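You operate a simulated robot arm through the tools that you are given. There is no shell and no other tool. Be economical: measure what you need, move in short steps, check, and stop when the job is done.

You run a simulated robot arm. Do the job below in one go: nothing can be reset, and whatever is moved stays where it is left.

TASK
Pack the white bundle in the green carton and close it by hand.
Fine: set the corner block at the clamp post, slide the carton into its corner, close the flap there, then stand it on the turntable. Set down upright: white bundle.
Where things are to end (x, y in the base frame): green carton within 6 cm of [70, 81].

The check looks at the end state, three seconds after you hand in, the way a careful person would. Anything else that was tipped, shoved, dropped, spilled or broken makes it a failure.

THE ROBOT
A 6-joint arm with a two-finger parallel gripper on a trunk, on a base that drives. Base frame: it is fixed to the floor where the robot stands at the start and does not move with it; the origin is under the middle of the robot, x ahead of it, y to its left, z up; the surface under the hand at the start is at about z = 88. Lengths are in cm, angles in degrees, forces in N, time in s.
With the tool pointing down near the work surface it reaches from about 28 to 68 cm from the robot's upright axis, wherever it stands. Its first joint turns from -166.0 to 166.0 degrees. Places, roughly: green flap [60, 0, 100]; inside of the green carton [60, 0, 90]; top of the turntable [80, 80, 90]. Payload 1.57 kg.
The TCP is the grasp point between the finger pads, 3 cm short of the fingertips. In the tool frame z runs along the fingers and y along their closing line. Largest opening 11 cm; finger width 2.4, thickness 1.2; the body of the gripper, 4.8 by 11.2 cm, starts 7.8 cm behind the TCP.
Orientation is that of the tool frame in the base frame, as a unit quaternion [x, y, z, w]. With the fingers straight down and closing along the base's y, the tool's x points along the base's -x, its y along +y and its z along -z.

THE INTERFACE
- The arm moves only by the tool send_rows. Its argument "steps" is a list of rows, each a list of 3 entries, a list of its own where there are three numbers: the shift along the tool's x, y, z in cm, then the turn, a rotation vector about the tool's x, y, z in degrees, then the opening, from 0 (shut) to 1 (fully open). In form: [[[dx, dy, dz], [ax, ay, az], claw], ...]. A call has 1 to 20 rows; each row is the pose to reach, as a shift and turn from the pose commanded when the call began, along the tool's axes at that moment. A row lasts 0.2 s, in which the tool goes at most 5 cm and 8.6 degrees; a call with a longer step from one row to the next is refused whole, and so is a gripper value outside its range. Where a pose cannot be reached the arm comes as near as it can. A force on the tool above 40 N (or 10 N above the force at the start of the call, whichever is more), or a blocked arm, ends the call early, and 0.2 s more pass. Each finger travels about 10.8 cm/s and halts on what it meets, pressing with about 32 N; the grip force reading is that of the motor and also rises with nothing between the fingers. The clock runs only during rows and for 0.2 s after the last one: add rows that repeat a pose to give the fingers time. It gives the time, the measured TCP pose, the force on the tool (base axes), the opening and the grip force at its end, in the units of the frame above (readings bear some noise), with the torque about the TCP (base axes, N m) and any sound that the robot's microphone picked up, and new pictures: "show" is both (left out), scene, wrist or none.
- Cameras (640 x 400 px; columns grow to the right, rows downward): "scene" is now at [5.37, 16.54, 167.9]; the picture's right is [0.32, -0.95, 0.00], its down [-0.74, -0.25, -0.62] and it looks along [0.59, 0.20, -0.78] (base axes); focal length 252 px, centre (320, 200). "wrist" rides on the gripper at [7, 1.6, -14.1] in the tool frame; the picture's right is [-0.23, 0.97, 0.00], its down [-0.85, -0.20, -0.48] and it looks along [-0.47, -0.11, 0.88] (tool axes); focal length 222 px, centre (320, 200). There is no depth. A picture from a camera that has moved, and an enlarged one, comes with that camera's place and axes in the base frame and with its lens.
- raise_lower(by): slides the trunk up (or, below 0, down) by that many cm; the arm and the scene camera ride with it, the base frame stays. It gives what a move gives, with no picture.
- roll_base(legs): drives the robot by 1 to 6 legs, each [ahead, left, turn to the left] in cm, cm and degrees, along the robot's own axes; the way and the turn of a leg run together, so that a leg with both is an arc; at most 150 cm and 180 degrees a leg. The arm and the cameras ride along, it lands a little off, and it stops where it bumps. It gives what a move gives, and a new picture of the scene camera.
- head_to(pan, tilt): turns the head with the scene camera to pan (to the left, within 120 degrees either way) and tilt (down, from -29 to 69), counted from straight ahead of the robot. It gives what a move gives, and a new picture of the scene camera.
- zoom(camera, box): a new picture of the part [left, top, right, bottom] of that camera's present view, enlarged. No time passes.
- job_done(): hands the job in; it is judged then, once.

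Go step by step. Nothing tells you exact positions but the pictures and the camera data: compare them with the known pose of the tool, close in by small moves and look again before you grip or let go. The budget is 120 turns and 260 pictures, counting those below and the enlarged ones. Unless the task says otherwise, let go and move clear before handing in, and close with one line.

The tools are called after ">>>" by a JSON object that holds its "op" and its "data". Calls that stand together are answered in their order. send_rows: Moves the arm, as the interface text tells. Its arguments: {"type":"object","properties":{"steps":{"type":"array","items":{"type":"array"}},"show":{"type":"string","enum":["both","scene","wrist","none"]}},"required":["steps"]} The other tools are called the same way: raise_lower (by) slides the trunk up or down; roll_base (legs) drives the base; head_to (pan, tilt) turns the head that bears the scene camera; zoom (camera, box) takes an enlarged picture of a part of a camera's view; job_done () hands the job in.

At the start:

```text
clock: 0.0
ee_pos: [50.04, -4.54, 120.34]
orientation: [-0.001, 1.0, 0.001, 0.0]
wrist_force: [-0.3, -0.2, 0.2]
moment: [0.0, 0.01, 0.0]
opening: 10.95
grasp_force: 0.1
trunk travel left (down, up): [-27.5, 31.5]
robot x, y, heading: [0.27, -0.12, 0.2]
head pan, tilt: [18.6, 51.6]
```

scene: 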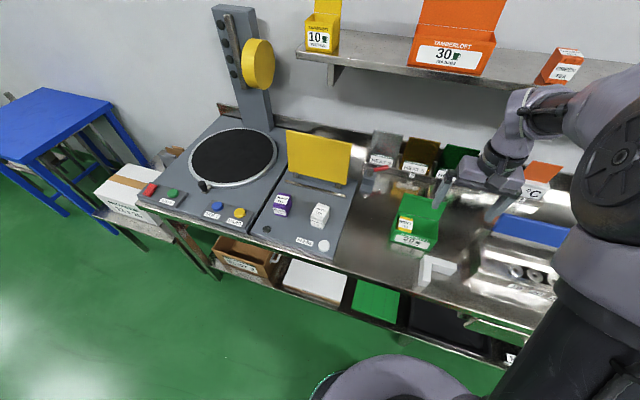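
wrist: 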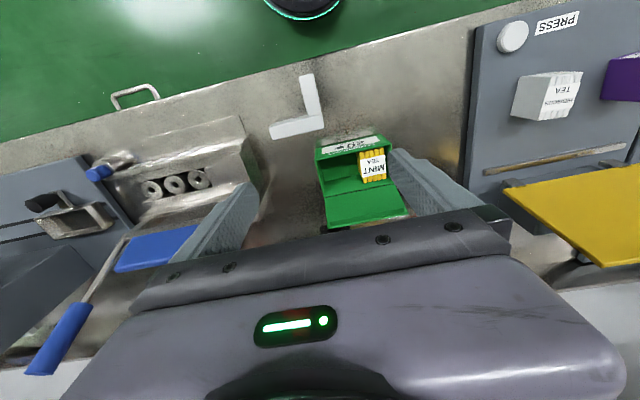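

I see the green carton with an open flap, already holding a yellow "MINT TEA" bundle. A white bundle stands on a press board, and there is a white L-shaped corner block and a wrapper turntable. I'll enlarge the pictures first.

>>> {"op": "zoom", "data": {"camera": "scene", "box": [340, 120, 560, 320]}}

>>> {"op": "zoom", "data": {"camera": "scene", "box": [120, 80, 370, 270]}}

>>> {"op": "zoom", "data": {"camera": "wrist", "box": [240, 50, 460, 240]}}

```text
2.00 times, centred on (450, 220) of scene
camera zoom: at [5.37, 16.54, 167.9], right [0.32, -0.95, 0.0], down [-0.74, -0.25, -0.62], along [0.59, 0.2, -0.78], focal length 504 px, centre (60, 160)
```

zoom: 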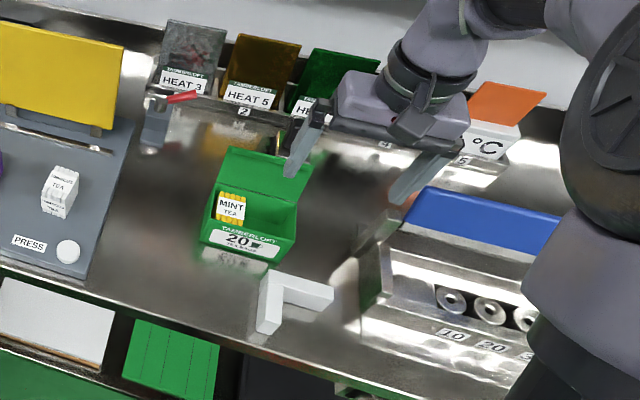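

```text
2.11 times, centred on (245, 175) of scene
camera zoom: at [5.37, 16.54, 167.9], right [0.32, -0.95, 0.0], down [-0.74, -0.25, -0.62], along [0.59, 0.2, -0.78], focal length 530 px, centre (478, 253)
```

zoom: 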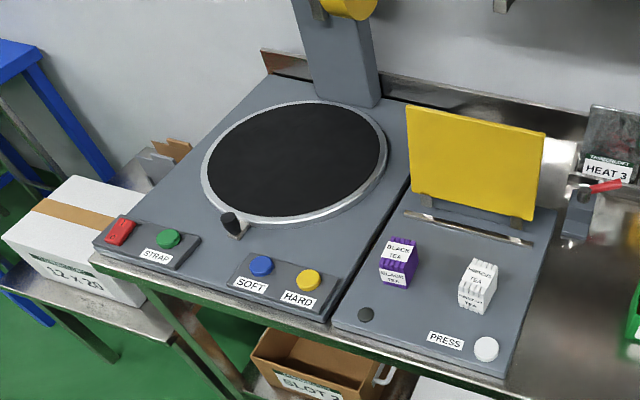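

```text
2.11 times, centred on (350, 145) of wrist
camera zoom: at [43.14, -3.03, 134.52], right [0.23, 0.97, 0.0], down [0.85, -0.2, 0.48], along [0.47, -0.11, -0.88], focal length 468 px, centre (257, 316)
```

zoom: 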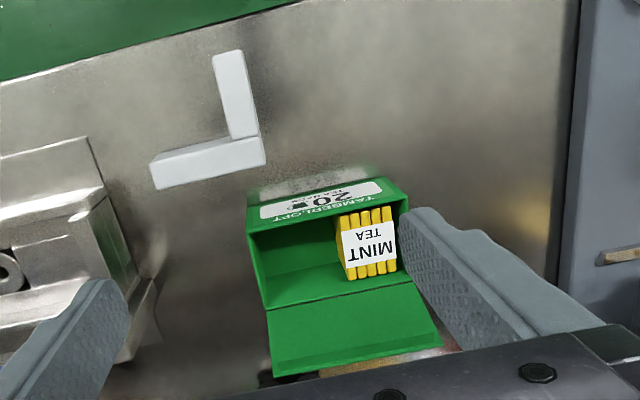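

>>> {"op": "zoom", "data": {"camera": "scene", "box": [340, 130, 420, 210]}}

>>> {"op": "zoom", "data": {"camera": "scene", "box": [380, 180, 480, 300]}}

>>> {"op": "zoom", "data": {"camera": "scene", "box": [240, 130, 360, 260]}}

```text
5.00 times, centred on (380, 170) of scene
camera zoom: at [5.37, 16.54, 167.9], right [0.32, -0.95, 0.0], down [-0.74, -0.25, -0.62], along [0.59, 0.2, -0.78], focal length 1259 px, centre (20, 350)
```

zoom: 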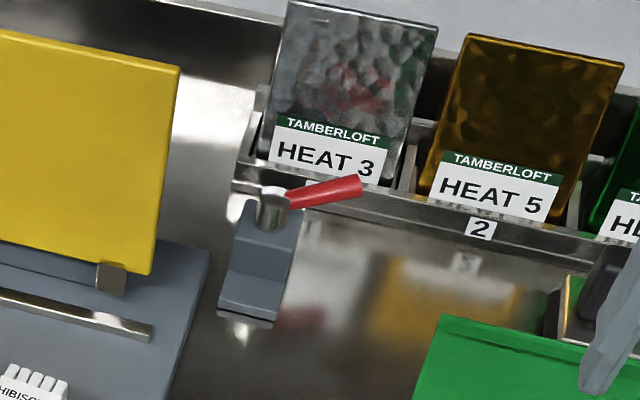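

```text
3.33 times, centred on (430, 240) of scene
camera zoom: at [5.37, 16.54, 167.9], right [0.32, -0.95, 0.0], down [-0.74, -0.25, -0.62], along [0.59, 0.2, -0.78], focal length 839 px, centre (-47, 67)
```

zoom: 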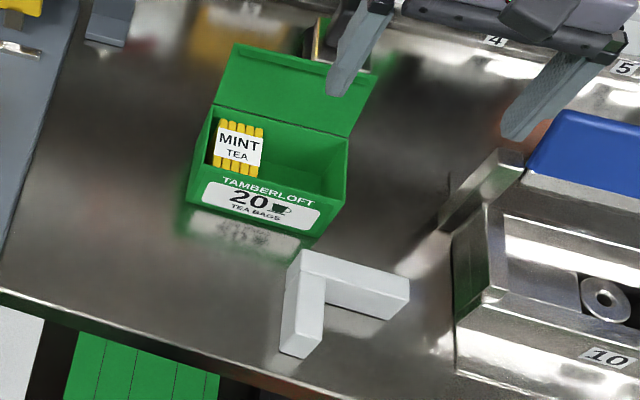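

```text
3.08 times, centred on (300, 195) of scene
camera zoom: at [5.37, 16.54, 167.9], right [0.32, -0.95, 0.0], down [-0.74, -0.25, -0.62], along [0.59, 0.2, -0.78], focal length 775 px, centre (382, 215)
```

zoom: 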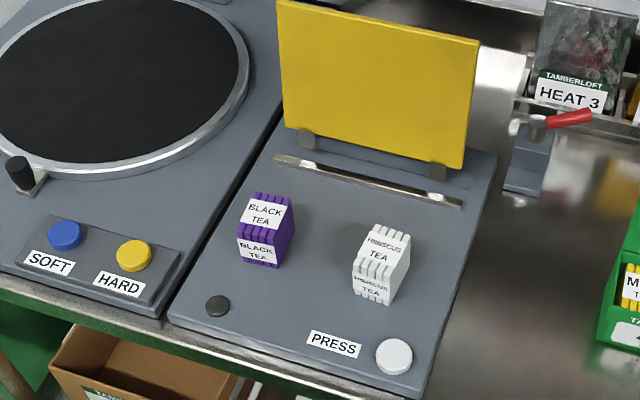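

The clamp post (grey, red lever) stands at about [75, 20]. The corner block sits at about [50, -7] with its corner opening toward -x, -y. I'll lower the hand over the block for a better look.

>>> {"op": "send_rows", "data": {"steps": [[[1, -0.3, 4], [0, 0, 0], 0.6], [[2, -0.6, 8], [0, 0, 0], 0.6], [[3.5, -0.8, 12], [0, 0, 0], 0.6], [[3.5, -0.8, 14], [0, 0, 0], 0.6], [[3.5, -0.8, 14], [0, 0, 0], 0.6]]}}

```text
clock: 1.2
ee_pos: [46.56, -5.41, 106.34]
orientation: [0.0, 1.0, 0.0, 0.0]
wrist_force: [0.6, 0.5, 0.1]
moment: [0.02, 0.02, -0.01]
opening: 6.6
grasp_force: 0.1
trunk travel left (down, up): [-27.5, 31.5]
robot x, y, heading: [0.09, 0.06, -0.1]
head pan, tilt: [18.6, 51.6]
camera scene: at [5.34, 16.53, 167.91], right [0.32, -0.95, 0.0], down [-0.74, -0.25, -0.62], along [0.59, 0.2, -0.78], focal length 252 px, centre (320, 200)
camera wrist: at [39.69, -3.78, 120.51], right [0.23, 0.97, 0.0], down [0.85, -0.2, 0.48], along [0.47, -0.11, -0.88], focal length 222 px, centre (320, 200)
```

scene: 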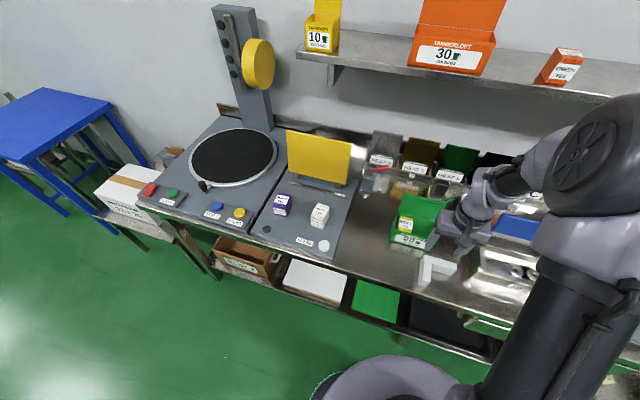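
wrist: 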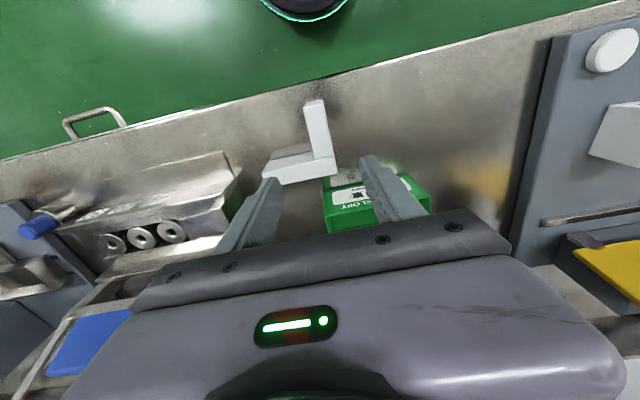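

>>> {"op": "zoom", "data": {"camera": "wrist", "box": [240, 80, 400, 200]}}

>>> {"op": "zoom", "data": {"camera": "scene", "box": [390, 190, 490, 290]}}

```text
3.33 times, centred on (320, 140) of wrist
camera zoom: at [39.69, -3.78, 120.51], right [0.23, 0.97, 0.0], down [0.85, -0.2, 0.48], along [0.47, -0.11, -0.88], focal length 740 px, centre (320, 400)
```

zoom: 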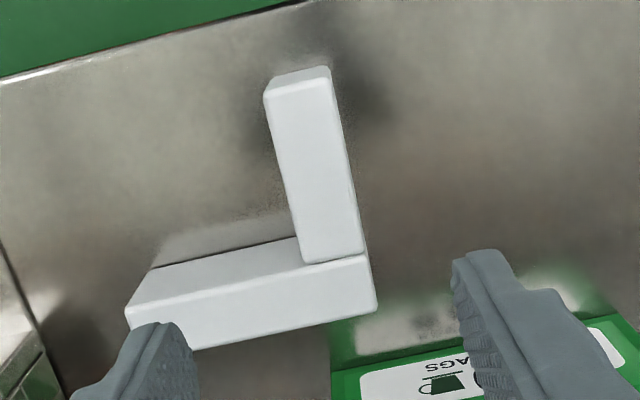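

```text
4.00 times, centred on (440, 240) of scene
camera zoom: at [5.34, 16.53, 167.91], right [0.32, -0.95, 0.0], down [-0.74, -0.25, -0.62], along [0.59, 0.2, -0.78], focal length 1007 px, centre (-160, 40)
```

zoom: 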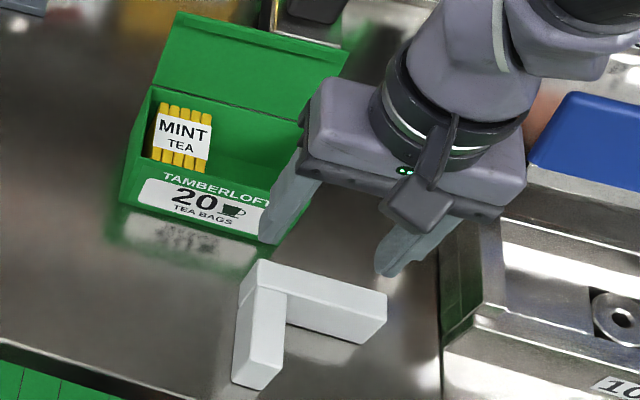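

The hand is centred over the block's x-arm, which runs x 42–51.5 at y ≈ -5.4. I'll go down and grip it.

>>> {"op": "send_rows", "data": {"steps": [[[0, 0, 5], [0, 0, 0], 0.6], [[0, 0, 10], [0, 0, 0], 0.6], [[0, 0, 13], [0, 0, 0], 0.6], [[0, 0, 14.5], [0, 0, 0], 0.6], [[0, 0, 14.5], [0, 0, 0], 0.1], [[0, 0, 14.5], [0, 0, 0], 0.1], [[0, 0, 14.5], [0, 0, 0], 0.1]]}}

>>> {"op": "send_rows", "data": {"steps": [[[0, 0, -1], [0, 0, 0], 0.1], [[0, 0, -2], [0, 0, 0], 0.1], [[0, 0, -2], [0, 0, 0], 0.1]]}}

```text
clock: 2.8
ee_pos: [46.61, -5.36, 91.86]
orientation: [0.001, 1.0, 0.001, 0.0]
wrist_force: [0.3, 0.2, -0.2]
moment: [-0.05, -0.04, -0.01]
opening: 2.47
grasp_force: 31.0
trunk travel left (down, up): [-27.5, 31.5]
robot x, y, heading: [-0.04, -0.18, 0.2]
head pan, tilt: [18.6, 51.6]
camera scene: at [5.39, 16.53, 167.9], right [0.32, -0.95, 0.0], down [-0.74, -0.25, -0.62], along [0.59, 0.2, -0.78], focal length 252 px, centre (320, 200)
camera wrist: at [39.66, -3.8, 105.99], right [0.23, 0.97, 0.0], down [0.86, -0.2, 0.48], along [0.47, -0.11, -0.88], focal length 222 px, centre (320, 200)
```

scene: 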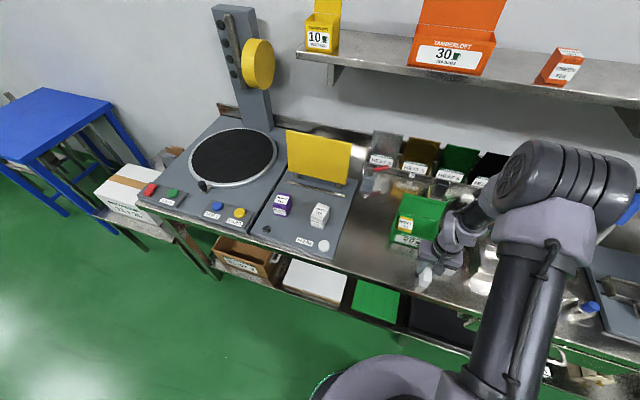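
wrist: 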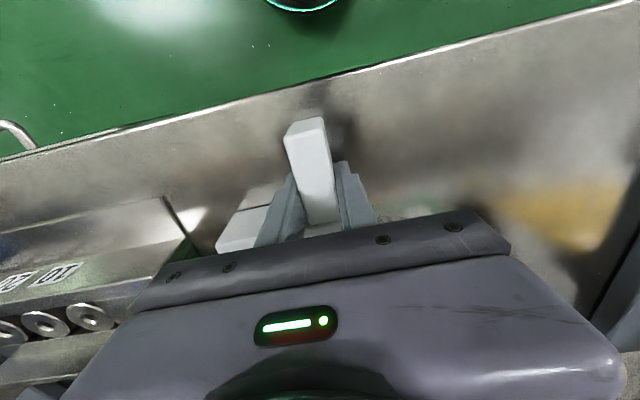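

```text
clock: 3.6
ee_pos: [46.6, -5.47, 93.83]
orientation: [0.0, 1.0, 0.001, 0.001]
wrist_force: [0.6, -0.4, -1.8]
moment: [0.07, 0.02, -0.01]
opening: 2.44
grasp_force: 32.3
trunk travel left (down, up): [-27.5, 31.5]
robot x, y, heading: [0.05, -0.04, 0.2]
head pan, tilt: [18.6, 51.6]
camera scene: at [5.4, 16.53, 167.9], right [0.32, -0.95, 0.0], down [-0.74, -0.25, -0.62], along [0.59, 0.2, -0.78], focal length 252 px, centre (320, 200)
camera wrist: at [39.65, -3.82, 107.99], right [0.23, 0.97, 0.0], down [0.86, -0.2, 0.48], along [0.47, -0.11, -0.88], focal length 222 px, centre (320, 200)
```

scene: 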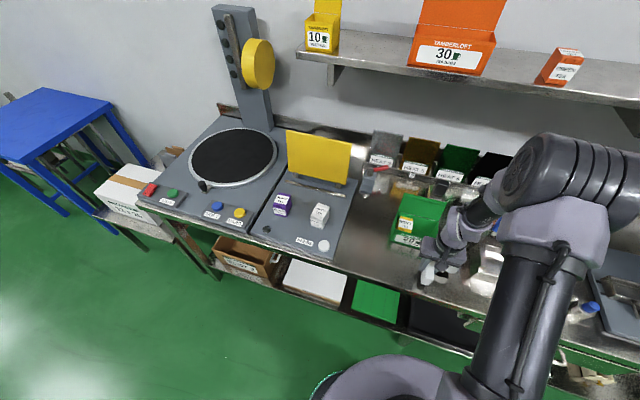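
wrist: 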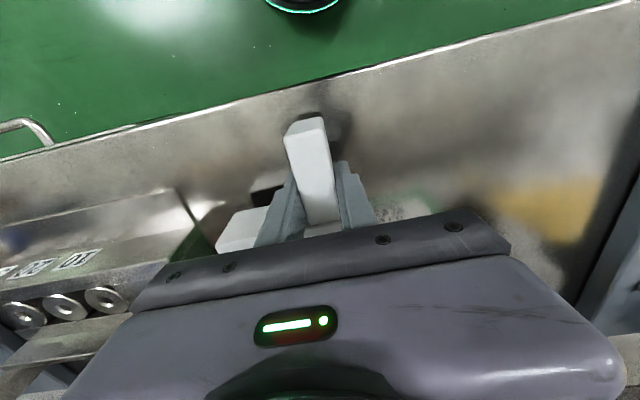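

The block lifts cleanly and weighs about 0.2 kg. I'll raise it and drive the base left and a bit ahead so the post comes within reach.

>>> {"op": "send_rows", "data": {"steps": [[[0, 0, -5], [0, 0, 0], 0.1], [[0, 0, -10], [0, 0, 0], 0.1], [[0, 0, -15], [0, 0, 0], 0.1], [[0, 0, -18], [0, 0, 0], 0.1], [[0, 0, -18], [0, 0, 0], 0.1]], "show": "none"}}

>>> {"op": "roll_base", "data": {"legs": [[0, 22, 0], [8, 0, 0]]}}

>>> {"op": "head_to", "data": {"pan": -5, "tilt": 50}}

```text
clock: 4.8
ee_pos: [46.67, -5.47, 111.82]
orientation: [-0.001, 1.0, 0.001, 0.0]
wrist_force: [-0.4, 0.2, -1.6]
moment: [0.01, 0.04, 0.0]
opening: 2.48
grasp_force: 31.8
trunk travel left (down, up): [-27.5, 31.5]
robot x, y, heading: [0.1, -0.19, -0.1]
head pan, tilt: [18.6, 51.6]
```

```text
clock: 7.1
ee_pos: [54.73, 16.13, 111.8]
orientation: [0.001, 1.0, 0.0, 0.0]
wrist_force: [0.2, -0.1, -2.6]
moment: [0.05, 0.07, 0.0]
opening: 2.47
grasp_force: 32.1
trunk travel left (down, up): [-27.5, 31.5]
robot x, y, heading: [7.87, 21.73, -0.1]
head pan, tilt: [18.6, 51.6]
camera scene: at [13.63, 38.3, 167.9], right [0.32, -0.95, 0.0], down [-0.74, -0.25, -0.62], along [0.59, 0.2, -0.78], focal length 252 px, centre (320, 200)
```

scene: 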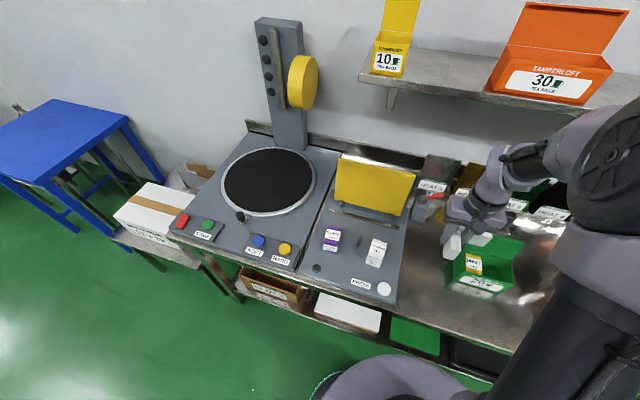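

```text
clock: 8.0
ee_pos: [54.51, 16.16, 111.77]
orientation: [0.001, 1.0, 0.002, 0.0]
wrist_force: [0.4, 0.1, -2.4]
moment: [0.04, 0.03, -0.01]
opening: 2.48
grasp_force: 31.6
trunk travel left (down, up): [-27.5, 31.5]
robot x, y, heading: [8.09, 21.97, -0.2]
head pan, tilt: [-5.0, 50.0]
camera scene: at [14.0, 35.25, 168.11], right [-0.09, -1.0, 0.0], down [-0.76, 0.07, -0.64], along [0.64, -0.06, -0.77], focal length 252 px, centre (320, 200)
```

scene: 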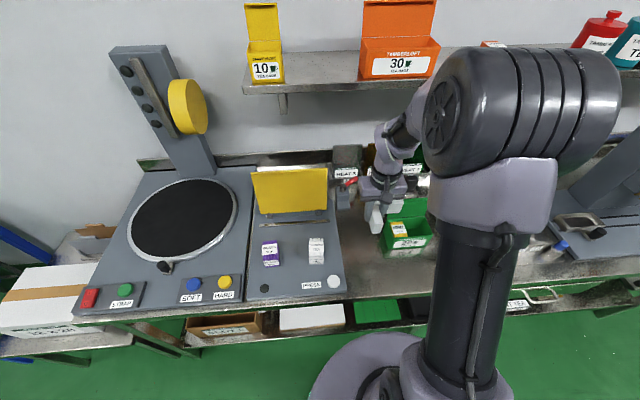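

>>> {"op": "zoom", "data": {"camera": "scene", "box": [310, 140, 410, 260]}}

>>> {"op": "zoom", "data": {"camera": "wrist", "box": [0, 0, 640, 400]}}

```text
3.33 times, centred on (360, 200) of scene
camera zoom: at [14.0, 35.25, 168.11], right [-0.09, -1.0, 0.0], down [-0.76, 0.07, -0.64], along [0.64, -0.06, -0.77], focal length 839 px, centre (187, 200)
```

zoom: 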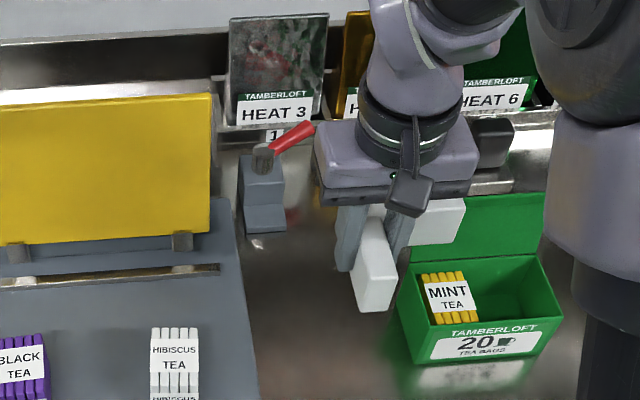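

```text
1.00 times, centred on (320, 200) of wrist (not enlarged: the box is as wide or as high as the picture)
camera zoom: at [47.76, 17.74, 126.03], right [0.23, 0.97, 0.0], down [0.85, -0.2, 0.48], along [0.47, -0.11, -0.88], focal length 222 px, centre (320, 200)
```

zoom: 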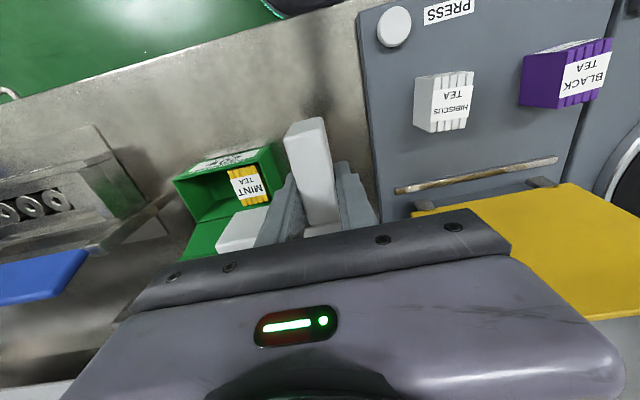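

The block hangs level. The post's front face is at x ≈ 74.6, y 17.5–22.5. I'll carry the block in front of it, lower it, then check before pressing it against the post.

>>> {"op": "send_rows", "data": {"steps": [[[0, 3.1, 0], [0, 0, 0], 0.1], [[-4.5, 3.1, 0], [0, 0, 0], 0.1], [[-9, 3.1, 0], [0, 0, 0], 0.1], [[-13, 3.1, 2], [0, 0, 0], 0.1], [[-13.5, 3.1, 6], [0, 0, 0], 0.1], [[-13.5, 3.1, 10], [0, 0, 0], 0.1], [[-13.5, 3.1, 14], [0, 0, 0], 0.1], [[-13.5, 3.1, 17], [0, 0, 0], 0.1], [[-13.5, 3.1, 17], [0, 0, 0], 0.1]]}}

>>> {"op": "zoom", "data": {"camera": "scene", "box": [310, 140, 410, 260]}}

```text
clock: 10.0
ee_pos: [68.14, 19.33, 94.81]
orientation: [0.002, 1.0, 0.0, 0.0]
wrist_force: [-0.4, 0.2, -2.3]
moment: [0.05, 0.02, 0.0]
opening: 2.47
grasp_force: 32.0
trunk travel left (down, up): [-27.5, 31.5]
robot x, y, heading: [8.29, 22.02, -0.2]
head pan, tilt: [-5.0, 50.0]
camera scene: at [13.96, 35.25, 168.11], right [-0.09, -1.0, 0.0], down [-0.76, 0.07, -0.64], along [0.64, -0.06, -0.77], focal length 252 px, centre (320, 200)
camera wrist: at [61.27, 20.88, 109.0], right [0.23, 0.97, 0.0], down [0.85, -0.2, 0.48], along [0.47, -0.11, -0.88], focal length 222 px, centre (320, 200)
```

scene: 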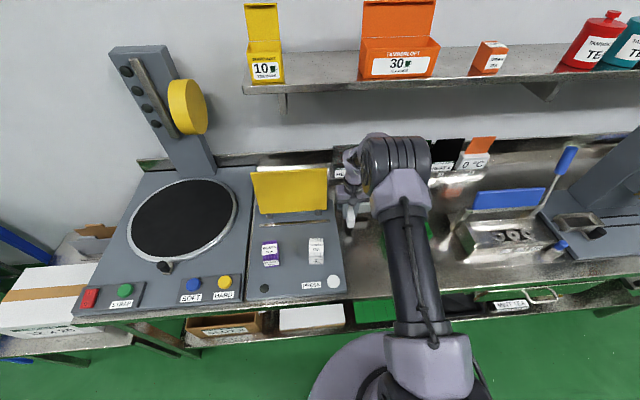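
wrist: 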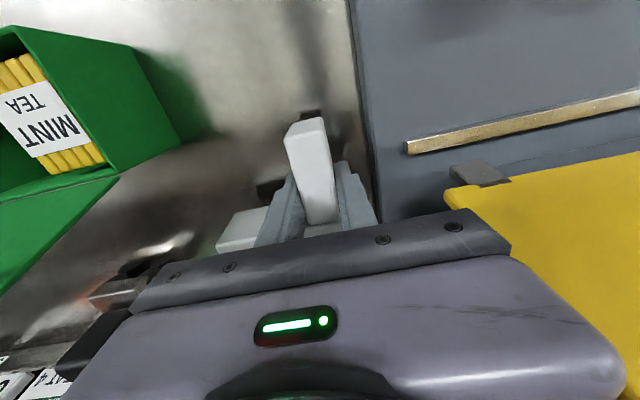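

```text
3.33 times, centred on (360, 200) of scene
camera zoom: at [13.96, 35.25, 168.11], right [-0.09, -1.0, 0.0], down [-0.76, 0.07, -0.64], along [0.64, -0.06, -0.77], focal length 839 px, centre (187, 200)
```

zoom: 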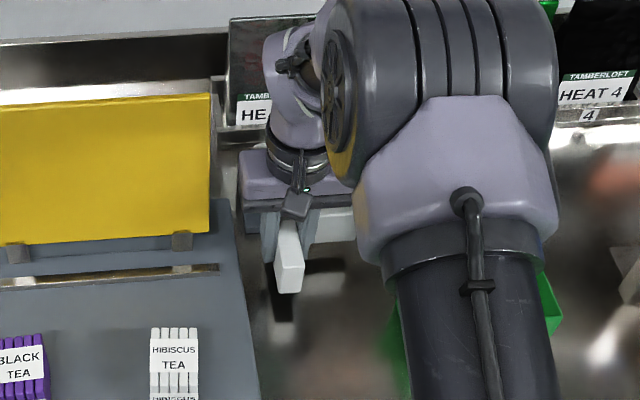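

>>> {"op": "send_rows", "data": {"steps": [[[0, 0, 1.5], [0, 0, 0], 0.1], [[0, 0, 2.8], [0, 0, 0], 0.1], [[-0.6, 0, 2.8], [0, 0, 0], 0.1], [[-1.0, 0, 2.8], [0, 0, 0], 0.1], [[-1.3, 0, 2.8], [0, 0, 0], 0.1]], "show": "none"}}

>>> {"op": "send_rows", "data": {"steps": [[[-0.3, 0, 0], [0, 0, 0], 0.1], [[-0.6, 0, 0], [0, 0, 0], 0.1]]}}

```text
clock: 11.2
ee_pos: [69.51, 19.2, 92.11]
orientation: [0.001, 1.0, 0.002, 0.0]
wrist_force: [0.3, 0.6, -2.5]
moment: [0.05, 0.05, 0.02]
opening: 2.48
grasp_force: 31.8
trunk travel left (down, up): [-27.5, 31.5]
robot x, y, heading: [8.02, 22.19, -0.1]
head pan, tilt: [-5.0, 50.0]
```

```text
clock: 11.8
ee_pos: [70.08, 19.22, 92.1]
orientation: [0.001, 1.0, 0.001, 0.0]
wrist_force: [-0.1, -0.8, -2.6]
moment: [0.0, 0.03, 0.0]
opening: 2.48
grasp_force: 31.6
trunk travel left (down, up): [-27.5, 31.5]
robot x, y, heading: [8.06, 21.64, -0.1]
head pan, tilt: [-5.0, 50.0]
camera scene: at [13.99, 35.25, 168.11], right [-0.09, -1.0, 0.0], down [-0.76, 0.07, -0.64], along [0.64, -0.06, -0.77], focal length 252 px, centre (320, 200)
camera wrist: at [63.16, 20.79, 106.25], right [0.23, 0.97, 0.0], down [0.85, -0.2, 0.48], along [0.47, -0.11, -0.88], focal length 222 px, centre (320, 200)
```

scene: 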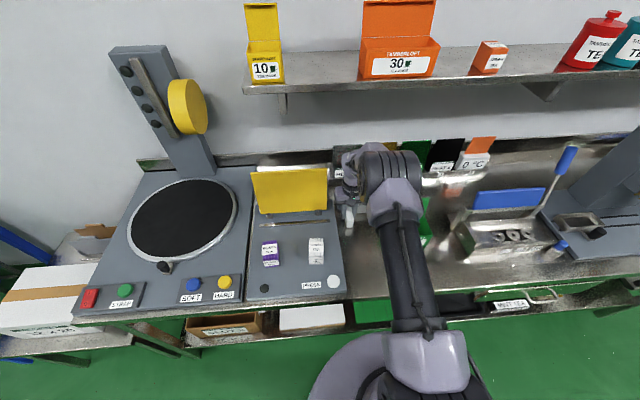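
wrist: 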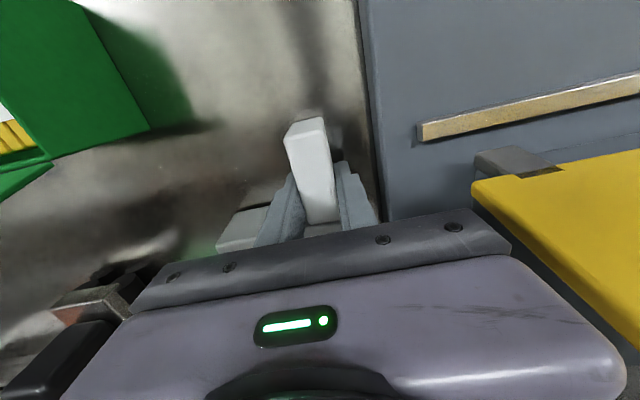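

>>> {"op": "send_rows", "data": {"steps": [[[-0.2, 0, 0], [0, 0, 0], 0.1], [[-0.4, 0, 0], [0, 0, 0], 0.1]], "show": "none"}}

>>> {"op": "send_rows", "data": {"steps": [[[-0.2, 0, 0], [0, 0, 0], 0.1], [[-0.4, 0, 0], [0, 0, 0], 0.1]], "show": "none"}}

>>> {"op": "zoom", "data": {"camera": "scene", "box": [325, 150, 385, 240]}}

```text
clock: 12.4
ee_pos: [70.09, 19.27, 92.07]
orientation: [0.001, 1.0, 0.0, -0.001]
wrist_force: [-23.1, -0.4, -2.7]
moment: [0.04, 0.66, 0.13]
opening: 2.46
grasp_force: 32.2
trunk travel left (down, up): [-27.5, 31.5]
robot x, y, heading: [7.82, 21.84, -0.3]
head pan, tilt: [-5.0, 50.0]
```

```text
clock: 13.0
ee_pos: [70.67, 19.12, 92.21]
orientation: [0.002, 1.0, 0.0, 0.001]
wrist_force: [-26.7, -1.3, 3.5]
moment: [0.01, 0.64, 0.04]
opening: 2.51
grasp_force: 32.0
trunk travel left (down, up): [-27.5, 31.5]
robot x, y, heading: [7.89, 21.78, -0.3]
head pan, tilt: [-5.0, 50.0]
```

```text
4.44 times, centred on (355, 195) of scene
camera zoom: at [13.55, 35.24, 168.13], right [-0.09, -1.0, 0.0], down [-0.76, 0.07, -0.64], along [0.64, -0.06, -0.76], focal length 1119 px, centre (164, 222)
```

zoom: 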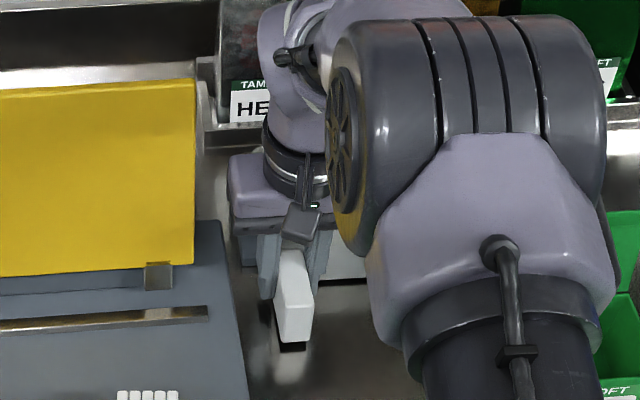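

The block met the post at TCP x ≈ 70.1. I'll ease off a touch, lower onto the table, release and rise.

>>> {"op": "send_rows", "data": {"steps": [[[0.3, 0, 0], [0, 0, 0], 0.1], [[0.3, 0, 0.25], [0, 0, 0], 0.1], [[0.3, 0, 0.25], [0, 0, 0], 0.42], [[0.3, 0, 0.25], [0, 0, 0], 0.42]], "show": "none"}}

>>> {"op": "send_rows", "data": {"steps": [[[0, 0, -4], [0, 0, 0], 0.42], [[0, 0, -8], [0, 0, 0], 0.42], [[2, 0, -13], [0, 0, 0], 0.42], [[5, 0, -17], [0, 0, 0], 0.42], [[9, 0, -20], [0, 0, 0], 0.42], [[9, 0, -20], [0, 0, 0], 0.42]]}}

>>> {"op": "zoom", "data": {"camera": "scene", "box": [310, 140, 430, 260]}}

```text
clock: 14.0
ee_pos: [70.69, 19.25, 91.85]
orientation: [0.002, 1.0, 0.001, 0.001]
wrist_force: [-0.3, 0.2, 0.7]
moment: [0.0, 0.0, -0.01]
opening: 4.6
grasp_force: 0.0
trunk travel left (down, up): [-27.5, 31.5]
robot x, y, heading: [7.96, 21.81, -0.1]
head pan, tilt: [-5.0, 50.0]
```

```text
refused: row 3 steps farther than a row can; nothing moved
```

```text
3.33 times, centred on (370, 200) of scene
camera zoom: at [13.98, 35.25, 168.11], right [-0.09, -1.0, 0.0], down [-0.76, 0.07, -0.64], along [0.64, -0.06, -0.77], focal length 839 px, centre (153, 200)
```

zoom: 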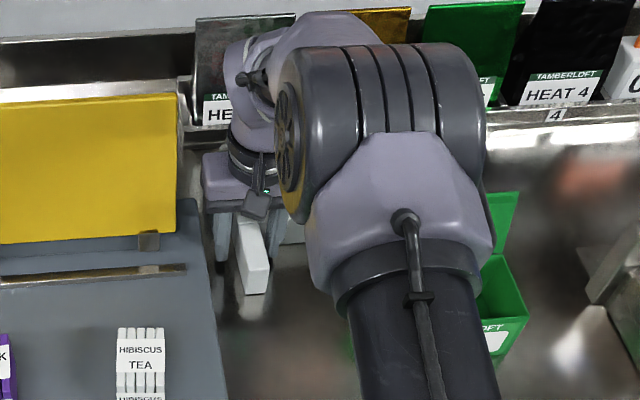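

>>> {"op": "send_rows", "data": {"steps": [[[0, 0, -4], [0, 0, 0], 0.42], [[0, 0, -8], [0, 0, 0], 0.42], [[2, 0, -12], [0, 0, 0], 0.42], [[4.5, 0, -16], [0, 0, 0], 0.42], [[7, 0, -20], [0, 0, 0], 0.42], [[11, 0, -20], [0, 0, 0], 0.42], [[15, 0, -20], [0, 0, 0], 0.42], [[15, 0, -20], [0, 0, 0], 0.42]]}}

>>> {"op": "zoom", "data": {"camera": "scene", "box": [310, 140, 430, 260]}}

>>> {"op": "zoom", "data": {"camera": "wrist", "box": [180, 100, 400, 240]}}

```text
clock: 15.8
ee_pos: [55.61, 19.23, 111.78]
orientation: [0.001, 1.0, 0.0, 0.0]
wrist_force: [-0.2, -0.3, -0.9]
moment: [-0.01, 0.02, -0.01]
opening: 4.6
grasp_force: 0.1
trunk travel left (down, up): [-27.5, 31.5]
robot x, y, heading: [8.0, 21.74, -0.2]
head pan, tilt: [-5.0, 50.0]
camera scene: at [14.05, 35.25, 168.1], right [-0.09, -1.0, 0.0], down [-0.76, 0.07, -0.64], along [0.64, -0.06, -0.77], focal length 252 px, centre (320, 200)
camera wrist: at [48.71, 20.82, 125.99], right [0.23, 0.97, 0.0], down [0.85, -0.2, 0.48], along [0.47, -0.11, -0.88], focal length 222 px, centre (320, 200)
```

scene: 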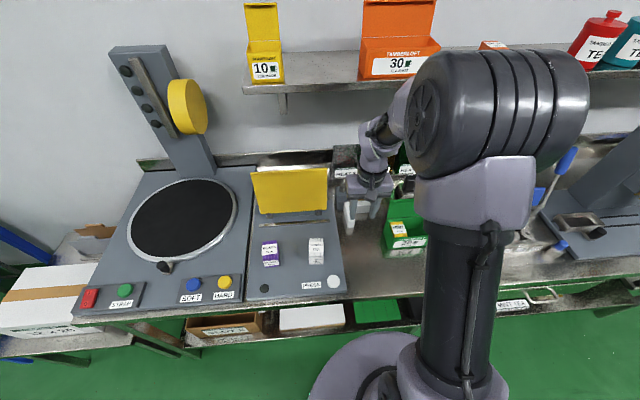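
wrist: 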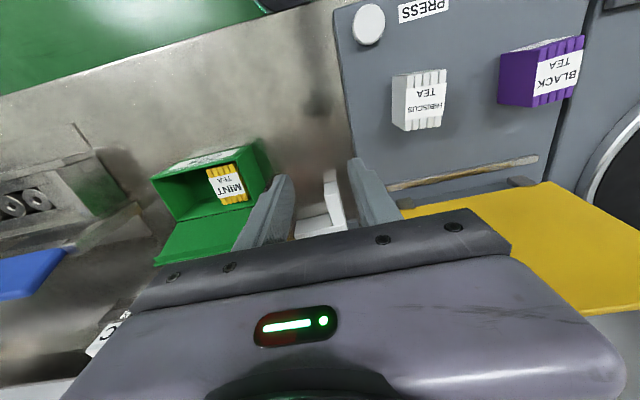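

```text
3.33 times, centred on (370, 200) of scene
camera zoom: at [14.05, 35.25, 168.1], right [-0.09, -1.0, 0.0], down [-0.76, 0.07, -0.64], along [0.64, -0.06, -0.77], focal length 839 px, centre (153, 200)
```

zoom: 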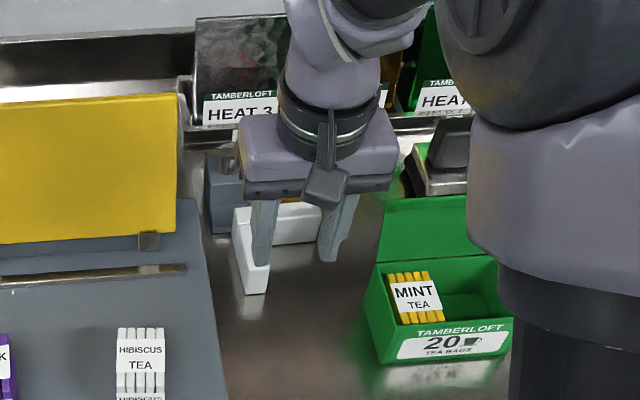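

```text
2.86 times, centred on (290, 170) of wrist
camera zoom: at [48.71, 20.82, 125.99], right [0.23, 0.97, 0.0], down [0.85, -0.2, 0.48], along [0.47, -0.11, -0.88], focal length 635 px, centre (406, 286)
```

zoom: 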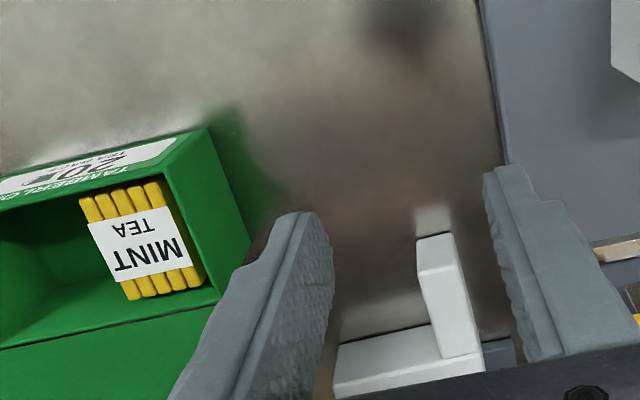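

The block is released against the post and looks square. Since it only braces toward +x, I'll turn the carton half round while sliding it, so the flap can be pushed shut into the corner. Next I'll swing the hand over the carton's front wall, turned 90°.

>>> {"op": "send_rows", "data": {"steps": [[[1, -2, 0], [0, 0, 8.2], 0.42], [[2, -4, 0], [0, 0, 16.4], 0.42], [[3, -6, 0], [0, 0, 24.6], 0.42], [[4, -8, 0], [0, 0, 32.8], 0.42], [[5, -10, 0], [0, 0, 41], 0.42], [[6, -12, 0], [0, 0, 49.2], 0.42], [[6, -14, 0], [0, 0, 57.4], 0.42], [[6, -16, 0], [0, 0, 65.6], 0.42], [[5, -18, 0], [0, 0, 73.8], 0.42], [[4, -20, 0], [0, 0, 82], 0.42], [[3, -22.2, 0], [0, 0, 90], 0.42], [[0, -22.2, 0], [0, 0, 90], 0.42], [[0, -22.2, 0], [0, 0, 90], 0.42]]}}

>>> {"op": "zoom", "data": {"camera": "wrist", "box": [220, 80, 420, 240]}}

```text
clock: 18.6
ee_pos: [55.4, -2.89, 111.9]
orientation: [0.708, 0.706, 0.0, -0.001]
wrist_force: [0.4, -0.3, -0.7]
moment: [0.0, -0.01, -0.03]
opening: 4.62
grasp_force: 0.0
trunk travel left (down, up): [-27.5, 31.5]
robot x, y, heading: [8.01, 21.98, -0.3]
head pan, tilt: [-5.0, 50.0]
camera scene: at [13.9, 35.23, 168.12], right [-0.09, -1.0, 0.0], down [-0.76, 0.07, -0.64], along [0.64, -0.06, -0.77], focal length 252 px, centre (320, 200)
camera wrist: at [57.1, 3.95, 125.99], right [0.97, -0.23, 0.0], down [-0.2, -0.86, 0.48], along [-0.11, -0.46, -0.88], focal length 222 px, centre (320, 200)
```

scene: 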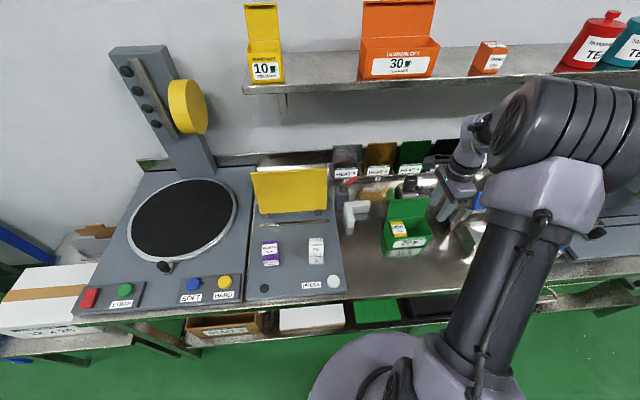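
wrist: 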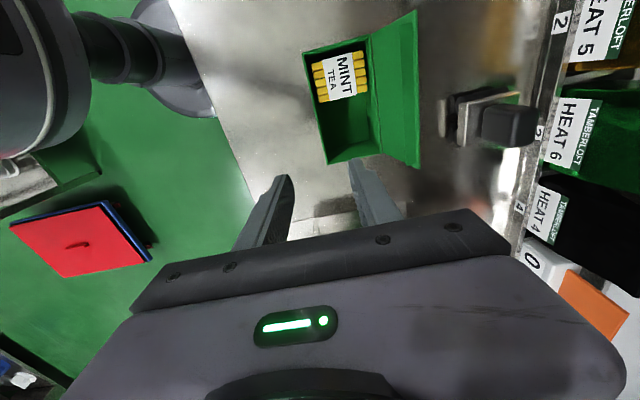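

```text
2.50 times, centred on (320, 160) of wrist
camera zoom: at [57.1, 3.95, 125.99], right [0.97, -0.23, 0.0], down [-0.2, -0.86, 0.48], along [-0.11, -0.46, -0.88], focal length 555 px, centre (320, 300)
```

zoom: 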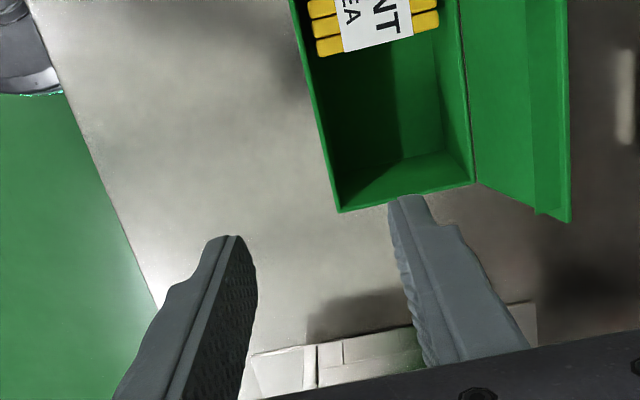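

>>> {"op": "send_rows", "data": {"steps": [[[0.4, 0.5, 4], [0, 0, 0], 0.42], [[0.4, 0.5, 8], [0, 0, 0], 0.42], [[0.4, 0.5, 11], [0, 0, 0], 0.42], [[0.4, 0.5, 11], [0, 0, 0], 0.42]]}}

>>> {"op": "zoom", "data": {"camera": "wrist", "box": [220, 80, 420, 240]}}

```text
clock: 19.6
ee_pos: [56.11, -2.56, 100.71]
orientation: [0.708, 0.706, 0.001, 0.0]
wrist_force: [0.8, 0.4, 0.1]
moment: [0.04, 0.04, 0.0]
opening: 4.66
grasp_force: 0.1
trunk travel left (down, up): [-27.5, 31.5]
robot x, y, heading: [7.98, 21.82, -0.2]
head pan, tilt: [-5.0, 50.0]
camera scene: at [13.94, 35.26, 168.11], right [-0.09, -1.0, 0.0], down [-0.76, 0.07, -0.64], along [0.64, -0.06, -0.77], focal length 252 px, centre (320, 200)
camera wrist: at [57.73, 4.31, 114.98], right [0.97, -0.23, 0.0], down [-0.2, -0.86, 0.48], along [-0.11, -0.46, -0.88], focal length 222 px, centre (320, 200)
```

scene: 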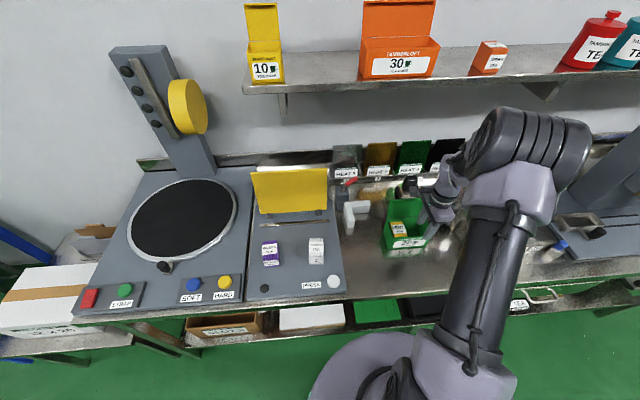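
wrist: 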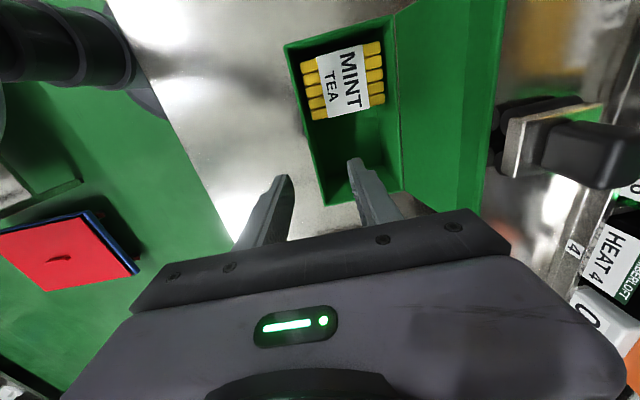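

```text
2.50 times, centred on (320, 160) of wrist
camera zoom: at [57.73, 4.31, 114.98], right [0.97, -0.23, 0.0], down [-0.2, -0.86, 0.48], along [-0.11, -0.46, -0.88], focal length 555 px, centre (320, 300)
```

zoom: 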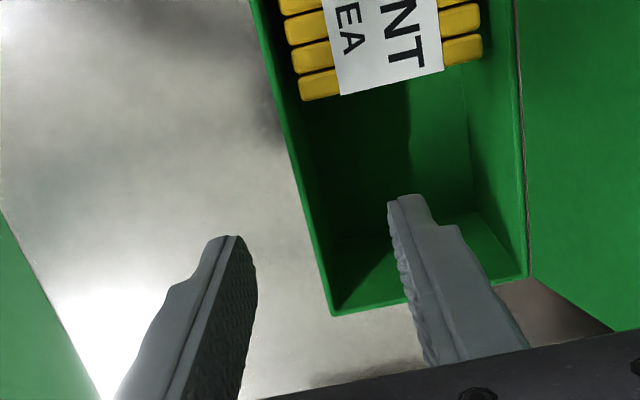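

The wall lies between the fingers, clear of the mint bundle. I'll go down and pinch it.

>>> {"op": "send_rows", "data": {"steps": [[[0, -0.1, 3], [0, 0, 0], 0.42], [[0, -0.1, 6.3], [0, 0, 0], 0.42], [[0, -0.1, 6.3], [0, 0, 0], 0.2], [[0, -0.1, 6.3], [0, 0, 0], 0.0], [[0, -0.1, 6.3], [0, 0, 0], 0.0]]}}

```text
clock: 20.8
ee_pos: [55.91, -2.58, 94.47]
orientation: [0.707, 0.707, 0.0, -0.001]
wrist_force: [0.0, -0.7, 0.8]
moment: [-0.05, 0.03, 0.02]
opening: 0.22
grasp_force: 24.0
trunk travel left (down, up): [-27.5, 31.5]
robot x, y, heading: [8.39, 21.81, -0.3]
head pan, tilt: [-5.0, 50.0]
camera scene: at [13.97, 35.25, 168.11], right [-0.09, -1.0, 0.0], down [-0.76, 0.07, -0.64], along [0.64, -0.06, -0.77], focal length 252 px, centre (320, 200)
camera wrist: at [57.66, 4.36, 108.66], right [0.97, -0.23, 0.0], down [-0.2, -0.86, 0.48], along [-0.11, -0.46, -0.88], focal length 222 px, centre (320, 200)
```

scene: 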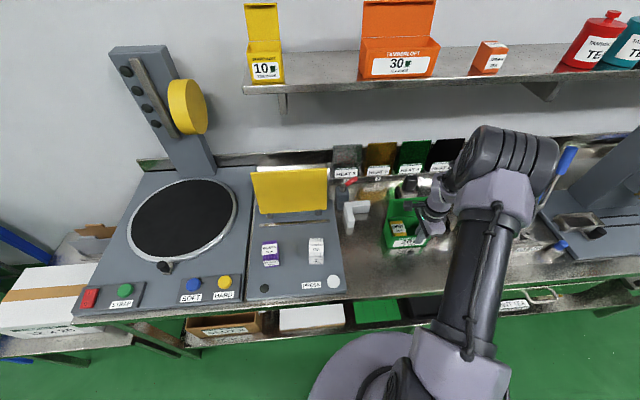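
wrist: 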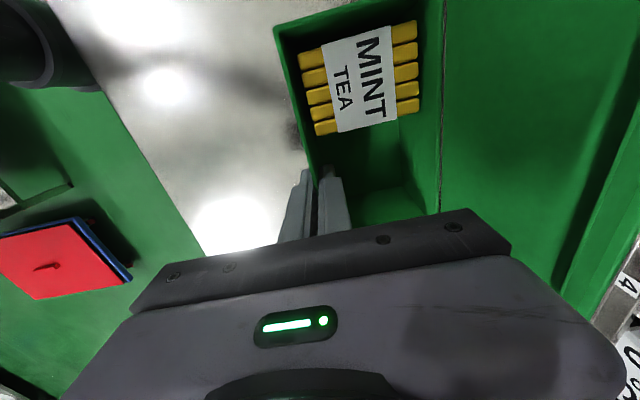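

The wall is pinched. Now I'll slide and turn the carton counter-clockwise, first by 90°.

>>> {"op": "send_rows", "data": {"steps": [[[0.5, 0.3, 0], [0, 0, -7.5], 0], [[1, 0.6, 0], [0, 0, -15], 0], [[1.5, 1, 0], [0, 0, -22.5], 0], [[2, 1.3, 0], [0, 0, -30], 0], [[2.5, 1.6, 0], [0, 0, -37.5], 0], [[3, 2, 0], [0, 0, -45], 0], [[3.5, 2.3, 0], [0, 0, -52.5], 0], [[4, 2.6, 0], [0, 0, -60], 0], [[4.5, 3, 0], [0, 0, -67.5], 0], [[5, 3.3, 0], [0, 0, -75], 0], [[5.5, 3.6, 0], [0, 0, -82.5], 0], [[6, 4, 0], [0, 0, -90], 0]]}}

```text
clock: 23.4
ee_pos: [60.0, 3.48, 94.51]
orientation: [0.0, 1.0, 0.001, -0.001]
wrist_force: [0.6, 0.7, -0.4]
moment: [-0.04, -0.04, 0.0]
opening: 0.26
grasp_force: 23.9
trunk travel left (down, up): [-27.5, 31.5]
robot x, y, heading: [8.12, 21.98, -0.1]
head pan, tilt: [-5.0, 50.0]
camera scene: at [13.98, 35.26, 168.11], right [-0.09, -1.0, 0.0], down [-0.76, 0.07, -0.64], along [0.64, -0.06, -0.77], focal length 252 px, centre (320, 200)
camera wrist: at [53.04, 5.06, 108.71], right [0.23, 0.97, 0.0], down [0.86, -0.2, 0.48], along [0.47, -0.11, -0.88], focal length 222 px, centre (320, 200)
```

scene: 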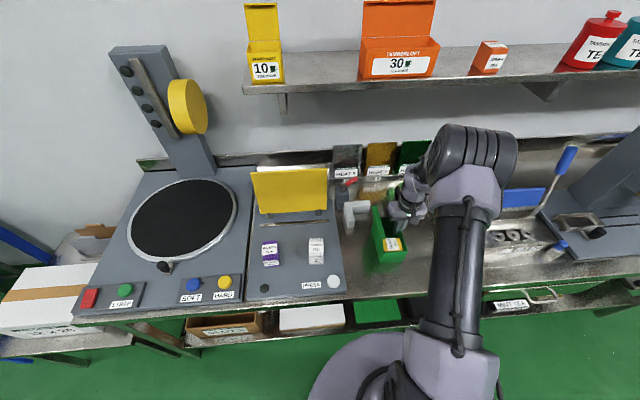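
wrist: 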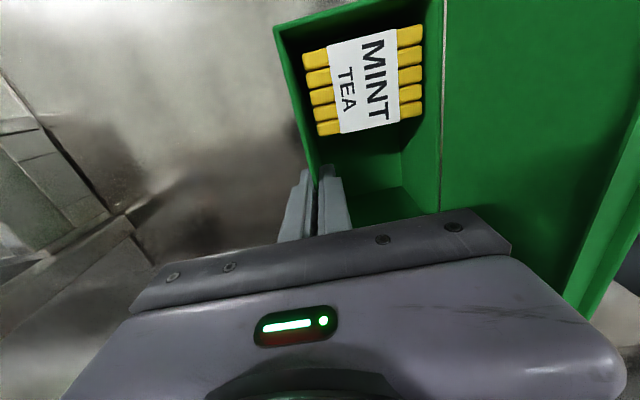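

>>> {"op": "send_rows", "data": {"steps": [[[-0.8, 0.8, 0], [0, 0, -7.5], 0], [[-1.6, 1.6, 0], [0, 0, -15], 0], [[-2.4, 2.4, 0], [0, 0, -22.5], 0], [[-3.2, 3.2, 0], [0, 0, -30], 0], [[-4, 4, 0], [0, 0, -37.5], 0], [[-4.8, 4.8, 0], [0, 0, -45], 0], [[-5.6, 5.6, 0], [0, 0, -52.5], 0], [[-6.4, 6.4, 0], [0, 0, -60], 0], [[-7.2, 7.2, 0], [0, 0, -67.5], 0], [[-8, 8, 0], [0, 0, -75], 0], [[-8.8, 8.8, 0], [0, 0, -82.5], 0], [[-9.4, 9.4, 0], [0, 0, -90], 0]]}}

>>> {"op": "zoom", "data": {"camera": "scene", "box": [310, 140, 450, 280]}}

```text
clock: 26.0
ee_pos: [69.41, 12.73, 94.45]
orientation: [-0.707, 0.707, 0.001, 0.001]
wrist_force: [-0.6, 0.2, 0.3]
moment: [0.01, -0.01, -0.01]
opening: 0.2
grasp_force: 23.2
trunk travel left (down, up): [-27.5, 31.5]
robot x, y, heading: [7.98, 21.78, -0.2]
head pan, tilt: [-5.0, 50.0]
camera scene: at [13.96, 35.27, 168.11], right [-0.09, -1.0, 0.0], down [-0.76, 0.07, -0.64], along [0.64, -0.06, -0.77], focal length 252 px, centre (320, 200)
camera wrist: at [67.84, 5.88, 108.67], right [-0.97, 0.23, 0.0], down [0.2, 0.85, 0.48], along [0.11, 0.47, -0.88], focal length 222 px, centre (320, 200)
```

scene: 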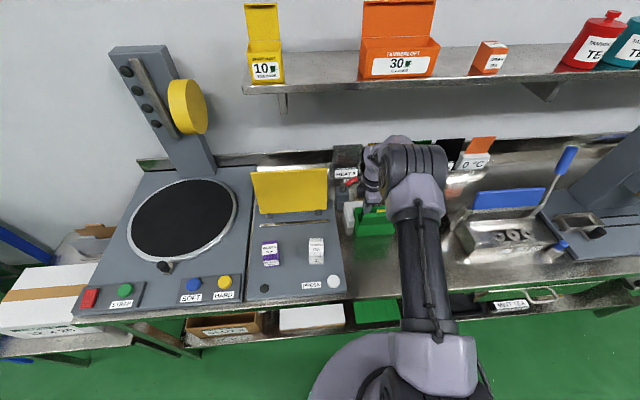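
wrist: 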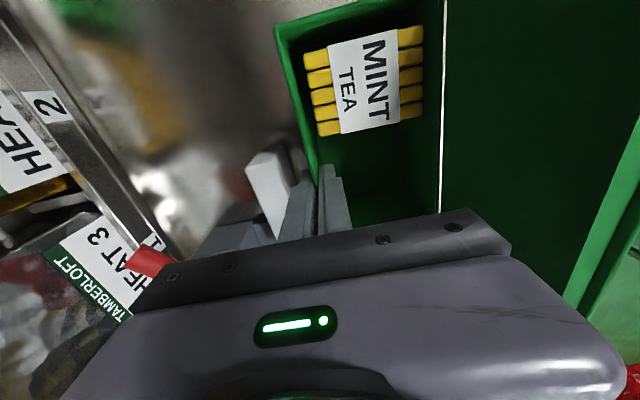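

```text
2.86 times, centred on (380, 210) of scene
camera zoom: at [13.96, 35.27, 168.11], right [-0.09, -1.0, 0.0], down [-0.76, 0.07, -0.64], along [0.64, -0.06, -0.77], focal length 719 px, centre (149, 171)
```

zoom: 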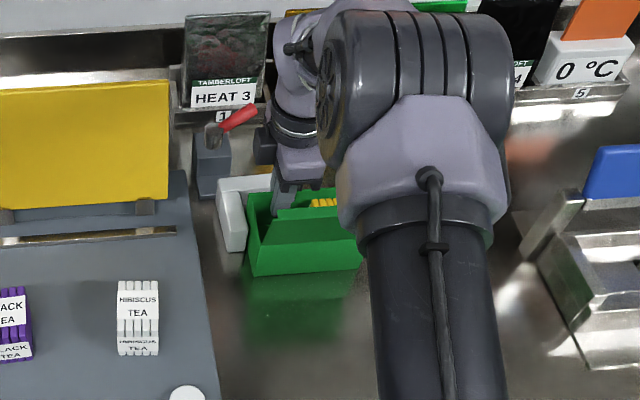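

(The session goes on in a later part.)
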